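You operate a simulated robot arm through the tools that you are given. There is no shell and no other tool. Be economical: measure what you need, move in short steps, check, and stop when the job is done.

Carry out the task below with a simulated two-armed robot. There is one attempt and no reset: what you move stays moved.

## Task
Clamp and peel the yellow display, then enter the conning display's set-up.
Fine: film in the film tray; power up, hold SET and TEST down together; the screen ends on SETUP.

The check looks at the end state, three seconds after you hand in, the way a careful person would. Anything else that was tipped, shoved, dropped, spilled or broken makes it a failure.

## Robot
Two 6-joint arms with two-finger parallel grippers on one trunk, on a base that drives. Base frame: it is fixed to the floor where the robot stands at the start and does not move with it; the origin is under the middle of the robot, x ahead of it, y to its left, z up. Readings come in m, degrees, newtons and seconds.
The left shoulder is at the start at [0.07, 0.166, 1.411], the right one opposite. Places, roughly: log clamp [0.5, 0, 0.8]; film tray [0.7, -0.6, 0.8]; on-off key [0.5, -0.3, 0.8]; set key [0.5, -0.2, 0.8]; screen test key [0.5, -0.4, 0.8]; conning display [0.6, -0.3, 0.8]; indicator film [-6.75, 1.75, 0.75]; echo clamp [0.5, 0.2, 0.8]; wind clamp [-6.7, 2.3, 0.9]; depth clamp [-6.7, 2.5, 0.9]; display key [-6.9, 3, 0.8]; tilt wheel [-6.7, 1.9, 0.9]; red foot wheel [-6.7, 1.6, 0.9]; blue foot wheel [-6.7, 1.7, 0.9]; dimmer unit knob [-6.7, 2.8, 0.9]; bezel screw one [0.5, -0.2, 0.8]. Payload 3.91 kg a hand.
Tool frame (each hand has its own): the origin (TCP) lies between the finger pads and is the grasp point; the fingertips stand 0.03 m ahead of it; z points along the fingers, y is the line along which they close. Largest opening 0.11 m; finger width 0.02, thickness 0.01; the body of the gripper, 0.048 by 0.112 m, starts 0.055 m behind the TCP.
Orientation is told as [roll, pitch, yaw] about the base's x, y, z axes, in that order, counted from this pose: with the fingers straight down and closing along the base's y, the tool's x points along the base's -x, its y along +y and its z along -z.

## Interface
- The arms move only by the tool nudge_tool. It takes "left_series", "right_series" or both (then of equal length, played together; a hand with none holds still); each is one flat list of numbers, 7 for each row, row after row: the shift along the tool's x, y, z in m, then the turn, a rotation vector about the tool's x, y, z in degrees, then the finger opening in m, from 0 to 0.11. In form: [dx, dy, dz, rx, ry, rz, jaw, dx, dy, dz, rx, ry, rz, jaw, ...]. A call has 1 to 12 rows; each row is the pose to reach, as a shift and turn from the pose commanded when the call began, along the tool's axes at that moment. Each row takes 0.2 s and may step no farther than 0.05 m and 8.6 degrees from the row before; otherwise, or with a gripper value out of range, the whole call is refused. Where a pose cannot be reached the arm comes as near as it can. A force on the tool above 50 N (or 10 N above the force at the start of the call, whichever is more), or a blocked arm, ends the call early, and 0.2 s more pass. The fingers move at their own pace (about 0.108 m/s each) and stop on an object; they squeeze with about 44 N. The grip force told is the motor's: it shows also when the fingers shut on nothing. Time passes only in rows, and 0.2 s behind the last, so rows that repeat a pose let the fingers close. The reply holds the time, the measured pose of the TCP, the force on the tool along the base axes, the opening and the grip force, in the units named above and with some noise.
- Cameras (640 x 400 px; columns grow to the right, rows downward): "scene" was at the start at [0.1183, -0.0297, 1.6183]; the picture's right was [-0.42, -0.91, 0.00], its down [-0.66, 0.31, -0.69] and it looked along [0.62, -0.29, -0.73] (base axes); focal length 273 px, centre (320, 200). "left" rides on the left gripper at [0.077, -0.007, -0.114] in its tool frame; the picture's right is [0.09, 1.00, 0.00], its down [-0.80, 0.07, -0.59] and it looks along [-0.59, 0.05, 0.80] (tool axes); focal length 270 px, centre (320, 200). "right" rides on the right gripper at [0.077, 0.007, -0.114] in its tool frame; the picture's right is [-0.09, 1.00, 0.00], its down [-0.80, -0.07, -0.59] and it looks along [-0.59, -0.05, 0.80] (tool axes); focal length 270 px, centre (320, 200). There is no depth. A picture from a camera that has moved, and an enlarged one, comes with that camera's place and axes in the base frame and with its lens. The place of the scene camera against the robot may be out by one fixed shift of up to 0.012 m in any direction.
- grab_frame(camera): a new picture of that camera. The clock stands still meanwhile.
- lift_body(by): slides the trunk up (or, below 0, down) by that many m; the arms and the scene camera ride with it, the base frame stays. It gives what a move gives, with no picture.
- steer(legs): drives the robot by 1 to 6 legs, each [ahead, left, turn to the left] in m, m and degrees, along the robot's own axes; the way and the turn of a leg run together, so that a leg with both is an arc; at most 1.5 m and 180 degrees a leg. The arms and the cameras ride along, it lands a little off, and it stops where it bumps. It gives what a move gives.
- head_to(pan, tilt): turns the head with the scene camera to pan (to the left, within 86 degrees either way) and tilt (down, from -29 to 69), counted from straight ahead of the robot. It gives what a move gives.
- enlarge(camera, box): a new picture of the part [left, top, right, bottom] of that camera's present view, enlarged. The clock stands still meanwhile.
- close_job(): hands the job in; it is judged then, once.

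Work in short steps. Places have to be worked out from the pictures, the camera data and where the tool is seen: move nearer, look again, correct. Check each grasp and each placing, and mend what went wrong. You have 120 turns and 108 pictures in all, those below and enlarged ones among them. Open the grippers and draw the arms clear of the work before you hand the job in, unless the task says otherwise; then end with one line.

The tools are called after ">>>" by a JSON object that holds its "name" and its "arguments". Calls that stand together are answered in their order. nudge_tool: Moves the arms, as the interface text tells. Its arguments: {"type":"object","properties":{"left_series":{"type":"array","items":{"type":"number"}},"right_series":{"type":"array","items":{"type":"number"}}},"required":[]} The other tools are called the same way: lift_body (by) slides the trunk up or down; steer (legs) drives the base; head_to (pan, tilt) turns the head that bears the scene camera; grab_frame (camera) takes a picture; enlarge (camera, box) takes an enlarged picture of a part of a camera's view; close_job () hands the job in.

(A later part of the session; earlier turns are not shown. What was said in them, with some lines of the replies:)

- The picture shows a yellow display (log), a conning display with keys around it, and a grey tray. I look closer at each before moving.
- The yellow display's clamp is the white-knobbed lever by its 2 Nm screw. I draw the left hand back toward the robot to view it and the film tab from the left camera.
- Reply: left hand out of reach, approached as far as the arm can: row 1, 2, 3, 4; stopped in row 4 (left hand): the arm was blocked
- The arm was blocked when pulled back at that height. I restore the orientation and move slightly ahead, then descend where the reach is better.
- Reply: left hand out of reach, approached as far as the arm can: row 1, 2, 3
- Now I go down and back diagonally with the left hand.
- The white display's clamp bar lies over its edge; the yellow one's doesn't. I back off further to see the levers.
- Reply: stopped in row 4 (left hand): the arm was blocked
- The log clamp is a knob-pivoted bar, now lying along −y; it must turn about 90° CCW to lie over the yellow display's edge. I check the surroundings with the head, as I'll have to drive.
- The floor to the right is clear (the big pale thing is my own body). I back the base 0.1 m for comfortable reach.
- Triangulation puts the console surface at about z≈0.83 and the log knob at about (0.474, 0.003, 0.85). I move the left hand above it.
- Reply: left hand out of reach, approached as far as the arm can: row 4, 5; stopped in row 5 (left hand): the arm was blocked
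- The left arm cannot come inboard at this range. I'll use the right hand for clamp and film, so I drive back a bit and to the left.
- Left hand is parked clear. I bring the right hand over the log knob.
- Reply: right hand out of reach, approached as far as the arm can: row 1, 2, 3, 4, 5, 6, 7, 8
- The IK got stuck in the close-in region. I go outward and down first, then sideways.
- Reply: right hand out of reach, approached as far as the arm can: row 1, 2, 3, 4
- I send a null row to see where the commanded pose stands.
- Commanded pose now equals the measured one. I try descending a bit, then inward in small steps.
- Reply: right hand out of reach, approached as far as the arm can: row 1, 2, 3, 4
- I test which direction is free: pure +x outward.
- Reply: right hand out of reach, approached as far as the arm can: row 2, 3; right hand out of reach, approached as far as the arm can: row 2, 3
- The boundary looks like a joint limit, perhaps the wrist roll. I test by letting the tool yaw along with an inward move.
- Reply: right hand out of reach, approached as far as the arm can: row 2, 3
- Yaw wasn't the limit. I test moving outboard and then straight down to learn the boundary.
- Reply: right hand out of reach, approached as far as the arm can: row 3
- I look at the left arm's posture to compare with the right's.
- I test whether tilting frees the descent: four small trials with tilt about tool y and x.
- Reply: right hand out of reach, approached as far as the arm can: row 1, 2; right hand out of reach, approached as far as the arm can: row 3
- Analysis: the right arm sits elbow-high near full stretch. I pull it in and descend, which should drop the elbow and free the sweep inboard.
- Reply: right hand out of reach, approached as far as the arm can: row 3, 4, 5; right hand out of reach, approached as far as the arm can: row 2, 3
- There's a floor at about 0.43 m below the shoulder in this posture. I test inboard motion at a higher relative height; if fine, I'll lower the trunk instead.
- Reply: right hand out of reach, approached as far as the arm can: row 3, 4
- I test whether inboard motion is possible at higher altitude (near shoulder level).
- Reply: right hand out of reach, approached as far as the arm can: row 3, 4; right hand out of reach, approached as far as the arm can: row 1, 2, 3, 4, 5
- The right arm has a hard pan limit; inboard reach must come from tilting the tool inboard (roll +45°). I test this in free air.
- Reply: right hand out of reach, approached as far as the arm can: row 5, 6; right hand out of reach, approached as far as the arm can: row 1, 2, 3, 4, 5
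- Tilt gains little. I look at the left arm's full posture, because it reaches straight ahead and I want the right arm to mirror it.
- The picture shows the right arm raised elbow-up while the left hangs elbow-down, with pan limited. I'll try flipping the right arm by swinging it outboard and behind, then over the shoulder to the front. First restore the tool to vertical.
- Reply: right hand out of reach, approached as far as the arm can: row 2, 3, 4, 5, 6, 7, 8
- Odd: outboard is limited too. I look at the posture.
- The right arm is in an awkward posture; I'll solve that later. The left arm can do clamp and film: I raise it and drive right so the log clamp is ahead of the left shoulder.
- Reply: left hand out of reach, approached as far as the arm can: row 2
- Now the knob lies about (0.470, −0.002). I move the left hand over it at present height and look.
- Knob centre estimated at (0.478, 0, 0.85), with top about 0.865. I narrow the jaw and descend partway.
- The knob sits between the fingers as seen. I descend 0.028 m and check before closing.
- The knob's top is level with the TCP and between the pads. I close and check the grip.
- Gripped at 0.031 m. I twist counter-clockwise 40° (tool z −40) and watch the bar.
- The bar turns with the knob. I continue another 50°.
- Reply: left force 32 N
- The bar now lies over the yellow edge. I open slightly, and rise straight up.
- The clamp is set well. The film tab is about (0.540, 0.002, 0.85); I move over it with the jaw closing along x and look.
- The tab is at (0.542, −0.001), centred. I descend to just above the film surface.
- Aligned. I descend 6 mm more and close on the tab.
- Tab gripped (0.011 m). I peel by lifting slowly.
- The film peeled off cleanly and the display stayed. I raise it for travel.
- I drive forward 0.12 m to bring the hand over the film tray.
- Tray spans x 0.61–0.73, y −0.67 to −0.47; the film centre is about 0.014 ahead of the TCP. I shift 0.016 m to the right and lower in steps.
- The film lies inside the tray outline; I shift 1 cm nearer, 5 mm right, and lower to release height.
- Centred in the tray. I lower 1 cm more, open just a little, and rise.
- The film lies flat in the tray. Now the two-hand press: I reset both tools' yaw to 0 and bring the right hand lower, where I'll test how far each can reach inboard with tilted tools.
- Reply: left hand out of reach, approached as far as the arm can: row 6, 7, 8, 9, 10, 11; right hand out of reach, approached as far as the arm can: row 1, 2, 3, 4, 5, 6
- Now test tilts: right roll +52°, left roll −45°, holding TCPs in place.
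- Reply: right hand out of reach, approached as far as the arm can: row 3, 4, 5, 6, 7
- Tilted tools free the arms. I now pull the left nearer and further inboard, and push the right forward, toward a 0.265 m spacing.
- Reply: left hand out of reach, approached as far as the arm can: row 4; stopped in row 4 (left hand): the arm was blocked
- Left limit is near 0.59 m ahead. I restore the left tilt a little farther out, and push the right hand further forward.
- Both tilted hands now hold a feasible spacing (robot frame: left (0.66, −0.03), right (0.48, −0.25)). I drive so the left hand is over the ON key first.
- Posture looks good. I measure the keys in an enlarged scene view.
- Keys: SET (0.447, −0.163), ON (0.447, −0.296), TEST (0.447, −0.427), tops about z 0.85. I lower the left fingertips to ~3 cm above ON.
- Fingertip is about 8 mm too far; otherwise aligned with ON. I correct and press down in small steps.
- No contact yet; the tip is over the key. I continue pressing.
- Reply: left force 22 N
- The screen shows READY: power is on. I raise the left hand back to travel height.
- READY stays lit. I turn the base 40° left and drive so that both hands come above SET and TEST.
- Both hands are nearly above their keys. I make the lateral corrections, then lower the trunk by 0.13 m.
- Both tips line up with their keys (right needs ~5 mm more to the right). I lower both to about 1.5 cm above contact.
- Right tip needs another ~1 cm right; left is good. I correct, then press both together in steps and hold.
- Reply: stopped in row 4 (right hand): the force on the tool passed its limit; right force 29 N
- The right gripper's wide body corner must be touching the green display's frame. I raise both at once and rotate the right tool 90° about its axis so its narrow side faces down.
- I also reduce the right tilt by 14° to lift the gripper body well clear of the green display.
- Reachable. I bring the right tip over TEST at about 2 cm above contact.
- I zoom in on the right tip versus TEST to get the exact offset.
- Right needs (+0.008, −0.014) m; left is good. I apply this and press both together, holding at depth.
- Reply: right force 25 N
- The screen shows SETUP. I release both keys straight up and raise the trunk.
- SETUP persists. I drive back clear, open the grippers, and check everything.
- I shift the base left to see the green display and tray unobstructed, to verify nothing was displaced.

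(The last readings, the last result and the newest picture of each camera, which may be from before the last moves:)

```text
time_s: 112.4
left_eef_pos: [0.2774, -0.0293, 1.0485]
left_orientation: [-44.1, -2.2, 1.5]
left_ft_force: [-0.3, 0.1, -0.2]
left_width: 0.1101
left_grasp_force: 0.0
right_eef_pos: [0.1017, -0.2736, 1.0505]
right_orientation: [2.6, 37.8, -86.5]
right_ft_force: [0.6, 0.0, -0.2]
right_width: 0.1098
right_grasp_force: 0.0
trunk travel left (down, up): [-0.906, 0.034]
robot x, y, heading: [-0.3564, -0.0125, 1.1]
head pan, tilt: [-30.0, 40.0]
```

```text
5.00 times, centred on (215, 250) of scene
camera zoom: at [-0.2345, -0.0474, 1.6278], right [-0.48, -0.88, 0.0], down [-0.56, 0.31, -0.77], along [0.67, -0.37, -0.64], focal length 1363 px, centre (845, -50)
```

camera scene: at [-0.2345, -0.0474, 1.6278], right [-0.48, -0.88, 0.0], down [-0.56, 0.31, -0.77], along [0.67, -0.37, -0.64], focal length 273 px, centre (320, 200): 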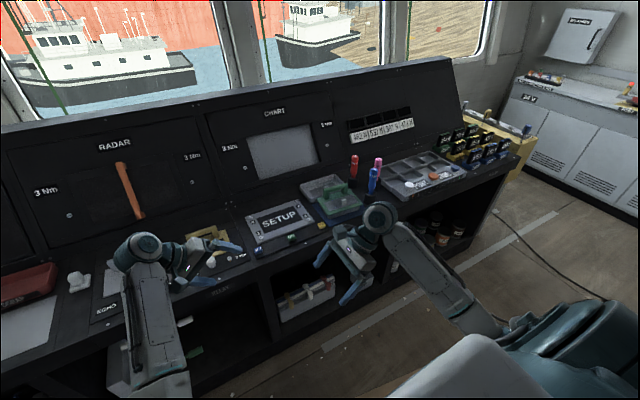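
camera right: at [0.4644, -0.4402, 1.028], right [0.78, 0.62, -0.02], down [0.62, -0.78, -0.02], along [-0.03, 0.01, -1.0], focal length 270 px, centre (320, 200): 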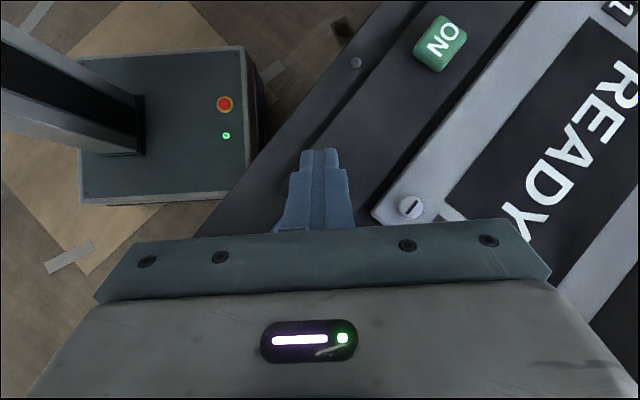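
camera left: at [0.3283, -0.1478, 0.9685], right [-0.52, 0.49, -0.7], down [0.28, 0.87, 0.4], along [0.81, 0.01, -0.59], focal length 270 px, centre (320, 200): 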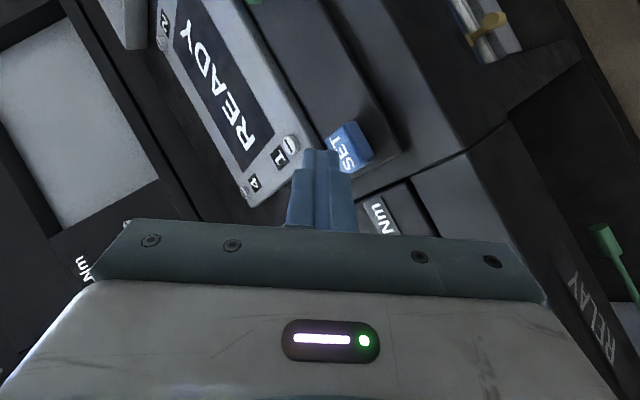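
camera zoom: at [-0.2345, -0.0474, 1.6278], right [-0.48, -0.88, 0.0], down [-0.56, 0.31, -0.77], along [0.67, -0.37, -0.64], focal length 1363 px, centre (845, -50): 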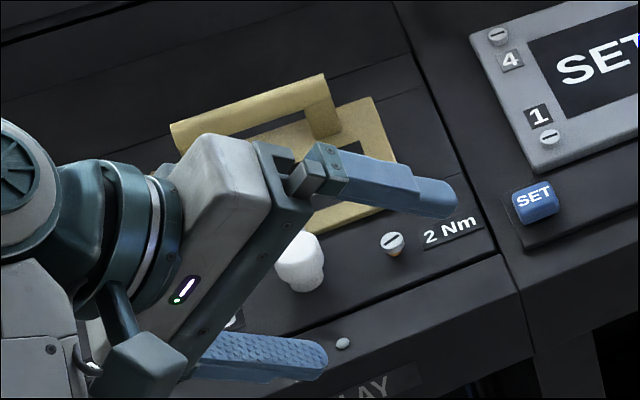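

Comparing edges, the green display now seems slightly rotated relative to its mat (from the right gripper's touch). To check exactly, I return to the start viewpoint, moving the right hand outboard so it doesn't block the view.

>>> {"name": "nudge_tool", "arguments": {"right_series": [-0.035, 0, -0.027, 0, 0, 0, 0.11, -0.07, 0, -0.054, 0, 0, 0, 0.11, -0.105, 0, -0.081, 0, 0, 0, 0.11, -0.14, 0, -0.108, 0, 0, 0, 0.11, -0.175, 0, -0.135, 0, 0, 0, 0.11]}}

>>> {"name": "steer", "arguments": {"legs": [[0.353, 0.012, -1.1]]}}

>>> {"name": "head_to", "arguments": {"pan": -24.8, "tilt": 46.6}}

>>> {"name": "enlarge", "arguments": {"camera": "scene", "box": [280, 180, 480, 310]}}

```text
time_s: 113.6
left_eef_pos: [0.276, -0.03, 1.0483]
left_orientation: [-44.2, -2.2, 1.5]
left_ft_force: [0.3, -0.7, -0.5]
left_width: 0.1098
left_grasp_force: 0.1
right_eef_pos: [0.1084, -0.4952, 1.0519]
right_orientation: [2.7, 37.8, -86.5]
right_ft_force: [-0.3, -0.1, 0.8]
right_width: 0.1098
right_grasp_force: 0.2
trunk travel left (down, up): [-0.906, 0.034]
robot x, y, heading: [-0.357, -0.0139, 1.1]
head pan, tilt: [-30.0, 40.0]
```

```text
time_s: 115.8
left_eef_pos: [0.6192, -0.025, 1.0499]
left_orientation: [-44.1, -2.3, 0.2]
left_ft_force: [-0.3, -0.1, -0.2]
left_width: 0.1104
left_grasp_force: 0.0
right_eef_pos: [0.4429, -0.4863, 1.0523]
right_orientation: [2.8, 37.7, -87.4]
right_ft_force: [0.1, 0.0, 0.4]
right_width: 0.11
right_grasp_force: 0.0
trunk travel left (down, up): [-0.906, 0.034]
robot x, y, heading: [-0.0105, 0.0079, 0.0]
head pan, tilt: [-30.0, 40.0]
```

```text
time_s: 116.5
left_eef_pos: [0.62, -0.0237, 1.0482]
left_orientation: [-44.2, -2.2, 0.4]
left_ft_force: [0.8, 0.3, 0.8]
left_width: 0.1101
left_grasp_force: 0.1
right_eef_pos: [0.4443, -0.4855, 1.0532]
right_orientation: [2.6, 37.8, -87.5]
right_ft_force: [0.9, 0.4, -0.2]
right_width: 0.11
right_grasp_force: 0.0
trunk travel left (down, up): [-0.906, 0.034]
robot x, y, heading: [-0.0071, 0.0078, -0.0]
head pan, tilt: [-24.8, 46.6]
```

```text
3.08 times, centred on (380, 245) of scene
camera zoom: at [0.1083, -0.0247, 1.6184], right [-0.42, -0.91, 0.0], down [-0.66, 0.3, -0.69], along [0.62, -0.29, -0.73], focal length 839 px, centre (135, 62)
```

zoom: 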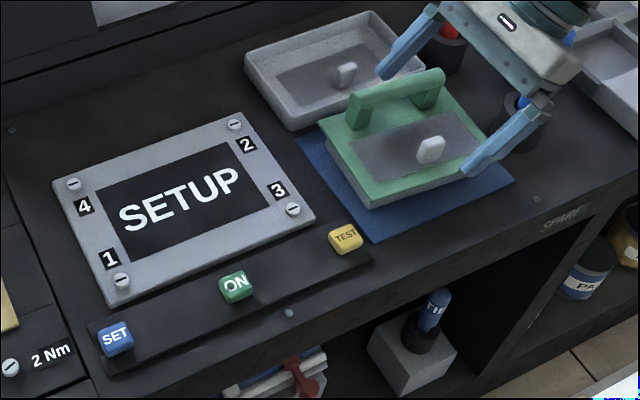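

The green display appears shifted ~1 cm. I reproduce an earlier viewpoint (robot at −0.213, −0.229) for a direct before/after comparison.

>>> {"name": "steer", "arguments": {"legs": [[-0.206, -0.237, 0]]}}

>>> {"name": "head_to", "arguments": {"pan": 0, "tilt": 50}}

>>> {"name": "enlarge", "arguments": {"camera": "scene", "box": [280, 170, 400, 245]}}

>>> {"name": "enlarge", "arguments": {"camera": "scene", "box": [360, 170, 460, 245]}}

```text
time_s: 118.6
left_eef_pos: [0.4199, -0.2634, 1.0467]
left_orientation: [-44.3, -2.1, -0.3]
left_ft_force: [0.2, -0.7, -0.5]
left_width: 0.1098
left_grasp_force: 0.2
right_eef_pos: [0.2387, -0.7235, 1.0513]
right_orientation: [2.7, 37.7, -88.2]
right_ft_force: [0.3, 0.2, 0.2]
right_width: 0.1098
right_grasp_force: 0.1
trunk travel left (down, up): [-0.906, 0.034]
robot x, y, heading: [-0.2128, -0.2302, -0.7]
head pan, tilt: [-24.8, 46.6]
```

```text
time_s: 119.5
left_eef_pos: [0.4186, -0.2664, 1.048]
left_orientation: [-44.1, -2.3, -0.3]
left_ft_force: [-0.1, 0.0, 1.2]
left_width: 0.1098
left_grasp_force: 0.1
right_eef_pos: [0.2378, -0.7256, 1.0529]
right_orientation: [2.7, 37.9, -88.0]
right_ft_force: [1.1, 0.1, 0.1]
right_width: 0.1099
right_grasp_force: 0.1
trunk travel left (down, up): [-0.906, 0.034]
robot x, y, heading: [-0.2114, -0.2313, -0.3]
head pan, tilt: [0.0, 50.0]
```

```text
5.33 times, centred on (340, 208) of scene
camera zoom: at [-0.0893, -0.2277, 1.6137], right [-0.01, -1.0, 0.0], down [-0.77, 0.01, -0.64], along [0.64, -0.01, -0.77], focal length 1454 px, centre (213, 160)
```

zoom: 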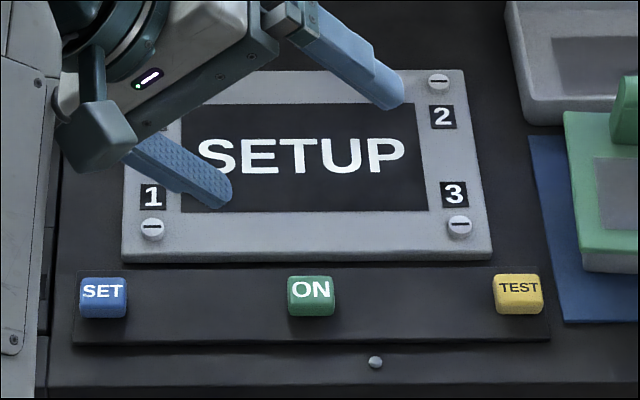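

```text
5.33 times, centred on (410, 208) of scene
camera zoom: at [-0.0893, -0.2277, 1.6137], right [-0.01, -1.0, 0.0], down [-0.77, 0.01, -0.64], along [0.64, -0.01, -0.77], focal length 1454 px, centre (-160, 160)
```

zoom: 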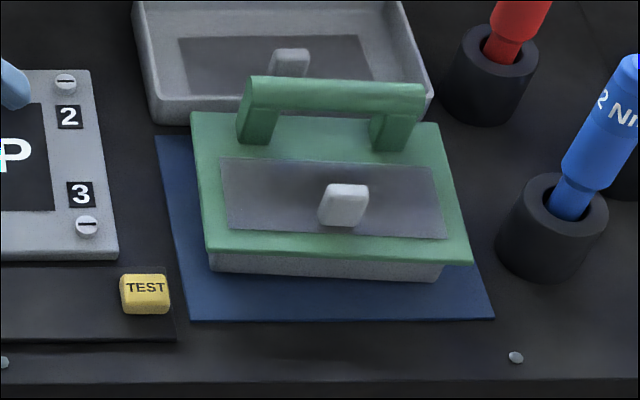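

The green display has turned about 4.5° clockwise (centre ~7 mm off). I'll mend it by gripping its handle with the left hand. First I restore the left tool to vertical, then yaw it to grip across the handle.

>>> {"name": "nudge_tool", "arguments": {"left_series": [0, 0.02, -0.02, -6.3, 0, 0, 0.11, 0, 0.04, -0.04, -12.6, 0, 0, 0.11, 0, 0.06, -0.06, -18.9, 0, 0, 0.11, 0, 0.08, -0.08, -25.2, 0, 0, 0.11, 0, 0.1, -0.1, -31.5, 0, 0, 0.11, 0, 0.12, -0.12, -37.8, 0, 0, 0.11, 0, 0.14, -0.14, -44.1, 0, 0, 0.11]}}

>>> {"name": "nudge_tool", "arguments": {"left_series": [0, 0, 0, 0, 0, -8, 0.11, 0, 0, 0, 0, 0, -16, 0.1, 0, 0, 0, 0, 0, -24, 0.09, 0, 0, 0, 0, 0, -32, 0.08, 0, 0, 0, 0, 0, -40, 0.07, 0, 0, 0, 0, 0, -48, 0.06, 0, 0, 0, 0, 0, -56, 0.06, 0, 0, 0, 0, 0, -64, 0.06, 0, 0, 0, 0, 0, -72, 0.06, 0, 0, 0, 0, 0, -80, 0.06, 0, 0, 0, 0, 0, -85.5, 0.06]}}

>>> {"name": "steer", "arguments": {"legs": [[0, -0.49, 0], [0.07, 0, 0.3]]}}

>>> {"name": "grab_frame", "arguments": {"camera": "left"}}

```text
time_s: 121.1
left_eef_pos: [0.4273, -0.0734, 1.0375]
left_orientation: [0.1, -2.4, -0.3]
left_ft_force: [0.6, -1.0, -0.2]
left_width: 0.1098
left_grasp_force: 0.1
left hand out of reach, approached as far as the arm can: row 5, 6, 7
right_eef_pos: [0.2385, -0.7249, 1.052]
right_orientation: [2.6, 37.7, -88.1]
right_ft_force: [-0.3, -0.2, -1.1]
right_width: 0.1101
right_grasp_force: 0.1
trunk travel left (down, up): [-0.906, 0.034]
robot x, y, heading: [-0.2128, -0.229, -0.3]
head pan, tilt: [0.0, 50.0]
```

```text
time_s: 123.5
left_eef_pos: [0.4294, -0.0708, 1.0361]
left_orientation: [-2.2, -0.2, 85.3]
left_ft_force: [-0.2, 1.0, -0.2]
left_width: 0.06
left_grasp_force: 0.2
right_eef_pos: [0.2379, -0.7246, 1.051]
right_orientation: [2.6, 37.8, -88.1]
right_ft_force: [1.1, -0.2, -0.3]
right_width: 0.1097
right_grasp_force: 0.1
trunk travel left (down, up): [-0.906, 0.034]
robot x, y, heading: [-0.2101, -0.2304, -0.4]
head pan, tilt: [0.0, 50.0]
```

```text
time_s: 127.0
left_eef_pos: [0.486, -0.5582, 1.04]
left_orientation: [-2.6, -0.3, 85.5]
left_ft_force: [-0.7, 0.0, 0.5]
left_width: 0.0601
left_grasp_force: 0.1
right_eef_pos: [0.2963, -1.2143, 1.0561]
right_orientation: [3.0, 37.8, -87.5]
right_ft_force: [0.3, 0.3, 0.4]
right_width: 0.1101
right_grasp_force: 0.1
trunk travel left (down, up): [-0.906, 0.034]
robot x, y, heading: [-0.1495, -0.7199, -0.1]
head pan, tilt: [0.0, 50.0]
```

```text
19 pictures are left
camera left: at [0.4804, -0.6367, 1.1544], right [-1.0, -0.01, -0.05], down [-0.03, 0.8, 0.59], along [0.03, 0.59, -0.8], focal length 270 px, centre (320, 200)
```

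left: 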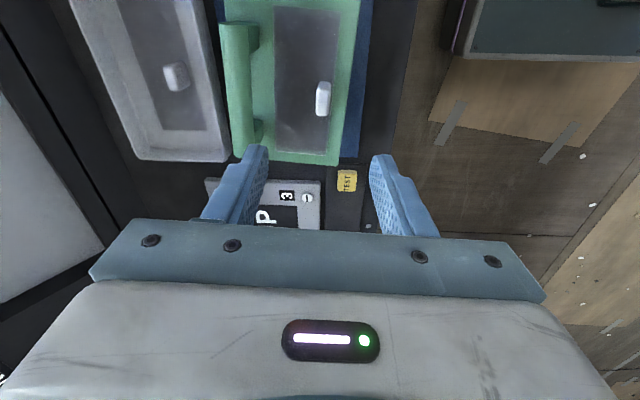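

Handle bar estimated at (0.562, −0.565, 0.905). I move over it, leveling the tool, and look again.

>>> {"name": "nudge_tool", "arguments": {"left_series": [0, -0.038, 0.02, 0, -1.2, 0, 0.05, 0.001, -0.0763, 0.04, 0, -2.4, 0, 0.05, 0.001, -0.0763, 0.065, 0, -2.4, 0, 0.05]}}

>>> {"name": "grab_frame", "arguments": {"camera": "left"}}

>>> {"name": "enlarge", "arguments": {"camera": "scene", "box": [200, 160, 340, 265]}}

```text
time_s: 127.8
left_eef_pos: [0.5703, -0.5668, 0.9743]
left_orientation: [-2.1, -2.6, 85.6]
left_ft_force: [0.7, 0.3, 0.1]
left_width: 0.05
left_grasp_force: 0.0
right_eef_pos: [0.3045, -1.2155, 1.0506]
right_orientation: [2.4, 37.6, -87.9]
right_ft_force: [1.1, 0.1, -0.5]
right_width: 0.1099
right_grasp_force: 0.2
trunk travel left (down, up): [-0.906, 0.034]
robot x, y, heading: [-0.1459, -0.7213, -0.4]
head pan, tilt: [0.0, 50.0]
```

```text
18 pictures are left
camera left: at [0.5657, -0.6497, 1.0841], right [-1.0, -0.01, -0.04], down [-0.03, 0.78, 0.63], along [0.03, 0.63, -0.78], focal length 270 px, centre (320, 200)
```

left: 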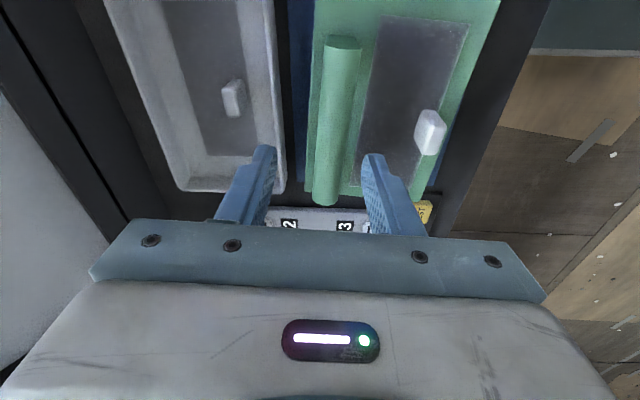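

```text
3.81 times, centred on (270, 212) of scene
camera zoom: at [-0.0236, -0.7184, 1.6135], right [0.0, -1.0, 0.0], down [-0.77, 0.0, -0.64], along [0.64, 0.0, -0.77], focal length 1039 px, centre (510, 152)
```

zoom: 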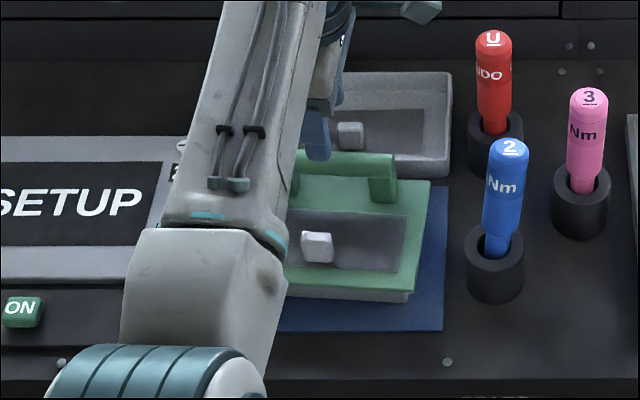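

The bar is parallel to the tool. I correct level and position, and descend around the bar.

>>> {"name": "nudge_tool", "arguments": {"left_series": [0.009, 0.009, 0.015, -2.1, 2.6, 0, 0.05, 0.009, 0.009, 0.04, -2.1, 2.6, 0, 0.05, 0.009, 0.009, 0.055, -2.1, 2.6, 0, 0.05]}}

>>> {"name": "grab_frame", "arguments": {"camera": "left"}}

```text
time_s: 128.6
left_eef_pos: [0.5623, -0.5719, 0.9184]
left_orientation: [-0.1, 0.2, 85.6]
left_ft_force: [0.3, -0.9, 0.2]
left_width: 0.0502
left_grasp_force: 0.0
right_eef_pos: [0.3042, -1.2167, 1.0508]
right_orientation: [2.6, 37.8, -87.9]
right_ft_force: [0.3, -0.7, -0.8]
right_width: 0.1098
right_grasp_force: 0.1
trunk travel left (down, up): [-0.906, 0.034]
robot x, y, heading: [-0.1472, -0.7244, -0.2]
head pan, tilt: [0.0, 50.0]
```

```text
16 pictures are left
camera left: at [0.5624, -0.6502, 1.0326], right [-1.0, -0.01, 0.0], down [-0.01, 0.8, 0.59], along [-0.01, 0.59, -0.8], focal length 270 px, centre (320, 200)
```

left: 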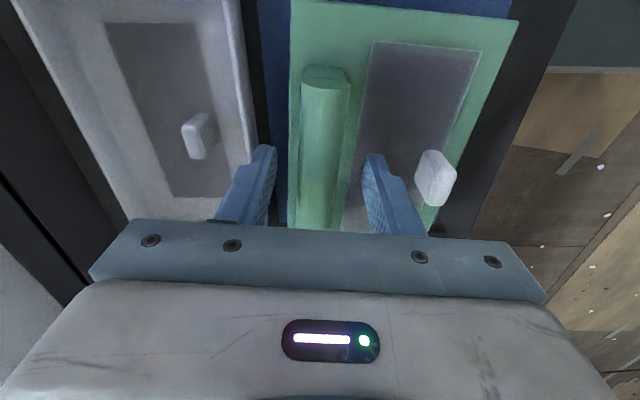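

Well centred. I go 1 cm lower and close on the bar.

>>> {"name": "nudge_tool", "arguments": {"left_series": [0, 0, 0.01, 0, 0, 0, 0.05, 0, 0, 0.01, 0, 0, 0, 0.0, 0, 0, 0.01, 0, 0, 0, 0.0]}}

```text
time_s: 129.4
left_eef_pos: [0.5622, -0.5716, 0.9109]
left_orientation: [-0.1, 0.0, 85.5]
left_ft_force: [2.1, -0.8, -0.3]
left_width: 0.0212
left_grasp_force: 44.2
right_eef_pos: [0.3042, -1.2149, 1.0524]
right_orientation: [2.6, 37.8, -87.9]
right_ft_force: [-0.5, 0.5, -0.7]
right_width: 0.1099
right_grasp_force: 0.1
trunk travel left (down, up): [-0.906, 0.034]
robot x, y, heading: [-0.1475, -0.7233, -0.3]
head pan, tilt: [0.0, 50.0]
```

Gripped. I lift 4 mm, turn it back 4.5° CCW with a few mm shift, and set it down, still holding.

>>> {"name": "nudge_tool", "arguments": {"left_series": [0, 0, -0.004, 0, 0, 0, 0, 0.0018, 0.0015, -0.004, 0, 0, -2.2, 0, 0.0036, 0.003, -0.004, 0, 0, -4.5, 0, 0.0036, 0.003, -0.002, 0, 0, -4.5, 0, 0.0036, 0.003, 0.0, 0, 0, -4.5, 0, 0.0036, 0.003, 0.0, 0, 0, -4.5, 0]}}

>>> {"name": "enlarge", "arguments": {"camera": "scene", "box": [200, 160, 340, 265]}}

```text
time_s: 130.8
left_eef_pos: [0.5606, -0.5749, 0.9101]
left_orientation: [-0.2, 0.0, 90.2]
left_ft_force: [2.0, -1.1, 3.0]
left_width: 0.0212
left_grasp_force: 44.0
right_eef_pos: [0.3041, -1.2163, 1.0528]
right_orientation: [2.5, 37.7, -87.8]
right_ft_force: [-0.2, 0.2, 0.1]
right_width: 0.1101
right_grasp_force: 0.0
trunk travel left (down, up): [-0.906, 0.034]
robot x, y, heading: [-0.1495, -0.7196, -0.1]
head pan, tilt: [0.0, 50.0]
```

```text
3.81 times, centred on (270, 212) of scene
camera zoom: at [-0.0253, -0.7192, 1.6138], right [0.0, -1.0, 0.0], down [-0.77, 0.0, -0.64], along [0.64, 0.0, -0.77], focal length 1039 px, centre (510, 152)
```

zoom: 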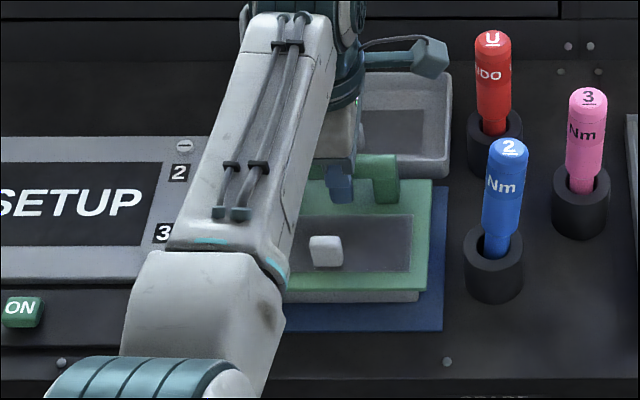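

Its edges now run parallel to the mat again. I release and rise straight up.

>>> {"name": "nudge_tool", "arguments": {"left_series": [0, 0, 0, 0, 0, 0, 0.05, 0, 0, 0, 0, 0, 0, 0.05, 0, 0, -0.03, 0, 0, 0, 0.05, 0, 0, -0.07, 0, 0, 0, 0.06, 0, 0, -0.11, 0, 0, 0, 0.08, 0, 0, -0.13, 0, 0, 0, 0.11]}}

>>> {"name": "steer", "arguments": {"legs": [[-0.065, 0, 0], [0, 0.49, 0]]}}

>>> {"name": "enlarge", "arguments": {"camera": "scene", "box": [360, 170, 460, 245]}}

>>> {"name": "enlarge", "arguments": {"camera": "scene", "box": [280, 170, 400, 245]}}

```text
time_s: 132.2
left_eef_pos: [0.5595, -0.5776, 1.039]
left_orientation: [-0.1, 0.1, 90.0]
left_ft_force: [0.3, -0.2, 0.0]
left_width: 0.1099
left_grasp_force: 0.1
right_eef_pos: [0.3043, -1.2152, 1.052]
right_orientation: [2.6, 37.8, -87.8]
right_ft_force: [-0.8, 0.1, 0.2]
right_width: 0.1099
right_grasp_force: 0.0
trunk travel left (down, up): [-0.906, 0.034]
robot x, y, heading: [-0.1463, -0.7217, -0.4]
head pan, tilt: [0.0, 50.0]
```

```text
time_s: 135.7
left_eef_pos: [0.4901, -0.0882, 1.0372]
left_orientation: [-0.1, 0.0, 90.7]
left_ft_force: [0.0, -0.3, -0.5]
left_width: 0.1101
left_grasp_force: 0.1
right_eef_pos: [0.2434, -0.7277, 1.0498]
right_orientation: [2.5, 37.8, -87.1]
right_ft_force: [0.7, 0.1, 1.1]
right_width: 0.1102
right_grasp_force: 0.1
trunk travel left (down, up): [-0.906, 0.034]
robot x, y, heading: [-0.217, -0.2397, 0.7]
head pan, tilt: [0.0, 50.0]
```

```text
5.33 times, centred on (410, 208) of scene
camera zoom: at [-0.0918, -0.2353, 1.6136], right [0.01, -1.0, 0.0], down [-0.77, 0.0, -0.64], along [0.64, 0.01, -0.77], focal length 1454 px, centre (-160, 160)
```

zoom: 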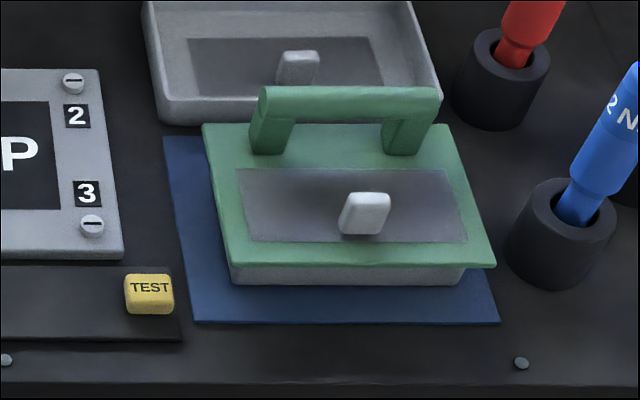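

```text
5.33 times, centred on (340, 208) of scene
camera zoom: at [-0.0918, -0.2353, 1.6136], right [0.01, -1.0, 0.0], down [-0.77, 0.0, -0.64], along [0.64, 0.01, -0.77], focal length 1454 px, centre (213, 160)
```

zoom: 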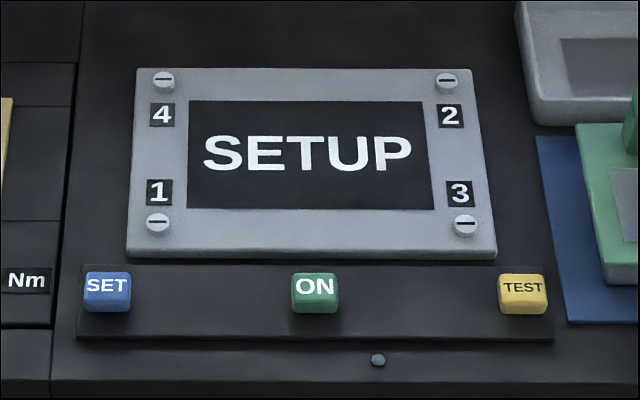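

The green display is back to its original place within ~2–3 mm, and SETUP shows. Final check of the yellow display after backing the base off.

>>> {"name": "steer", "arguments": {"legs": [[-0.2, 0, 0]]}}

>>> {"name": "grab_frame", "arguments": {"camera": "scene"}}

>>> {"name": "enlarge", "arguments": {"camera": "scene", "box": [200, 140, 330, 230]}}

```text
time_s: 137.3
left_eef_pos: [0.2908, -0.088, 1.0348]
left_orientation: [0.1, 0.1, 90.6]
left_ft_force: [-1.2, 1.1, 0.9]
left_width: 0.11
left_grasp_force: 0.0
right_eef_pos: [0.0418, -0.7272, 1.0509]
right_orientation: [2.4, 37.8, -87.3]
right_ft_force: [0.9, -0.5, 0.7]
right_width: 0.1098
right_grasp_force: 0.0
trunk travel left (down, up): [-0.906, 0.034]
robot x, y, heading: [-0.4167, -0.237, 0.6]
head pan, tilt: [0.0, 50.0]
```

```text
12 pictures are left
camera scene: at [-0.2902, -0.2347, 1.6132], right [0.01, -1.0, 0.0], down [-0.77, 0.0, -0.64], along [0.64, 0.0, -0.77], focal length 273 px, centre (320, 200)
```

scene: 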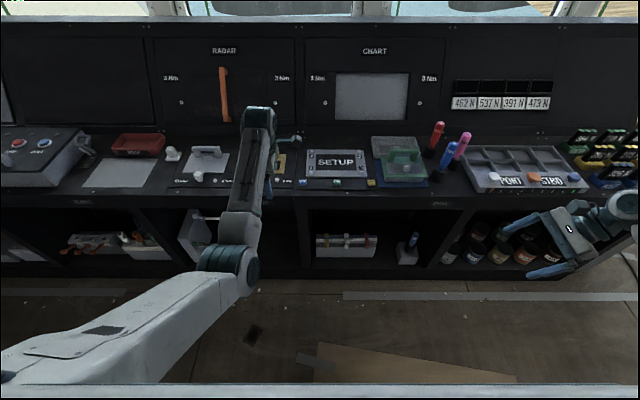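

```text
4.44 times, centred on (265, 185) of scene
camera zoom: at [-0.2902, -0.2347, 1.6132], right [0.01, -1.0, 0.0], down [-0.77, 0.0, -0.64], along [0.64, 0.0, -0.77], focal length 1212 px, centre (564, 267)
```

zoom: 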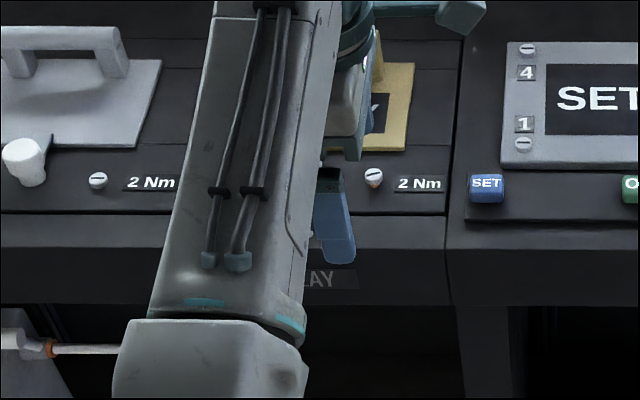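

Everything checked: film in the tray, clamp over the yellow display, SETUP on screen, grippers open and arms clear. I hand in.

>>> {"name": "close_job", "arguments": {}}

```text
The job is handed in.
```

The yellow display is clamped, its film lies flat in the film tray, and the conning display reads SETUP. While I was pressing TEST, the right gripper nudged the green display; I set it back to within about 3 mm of where it stood.
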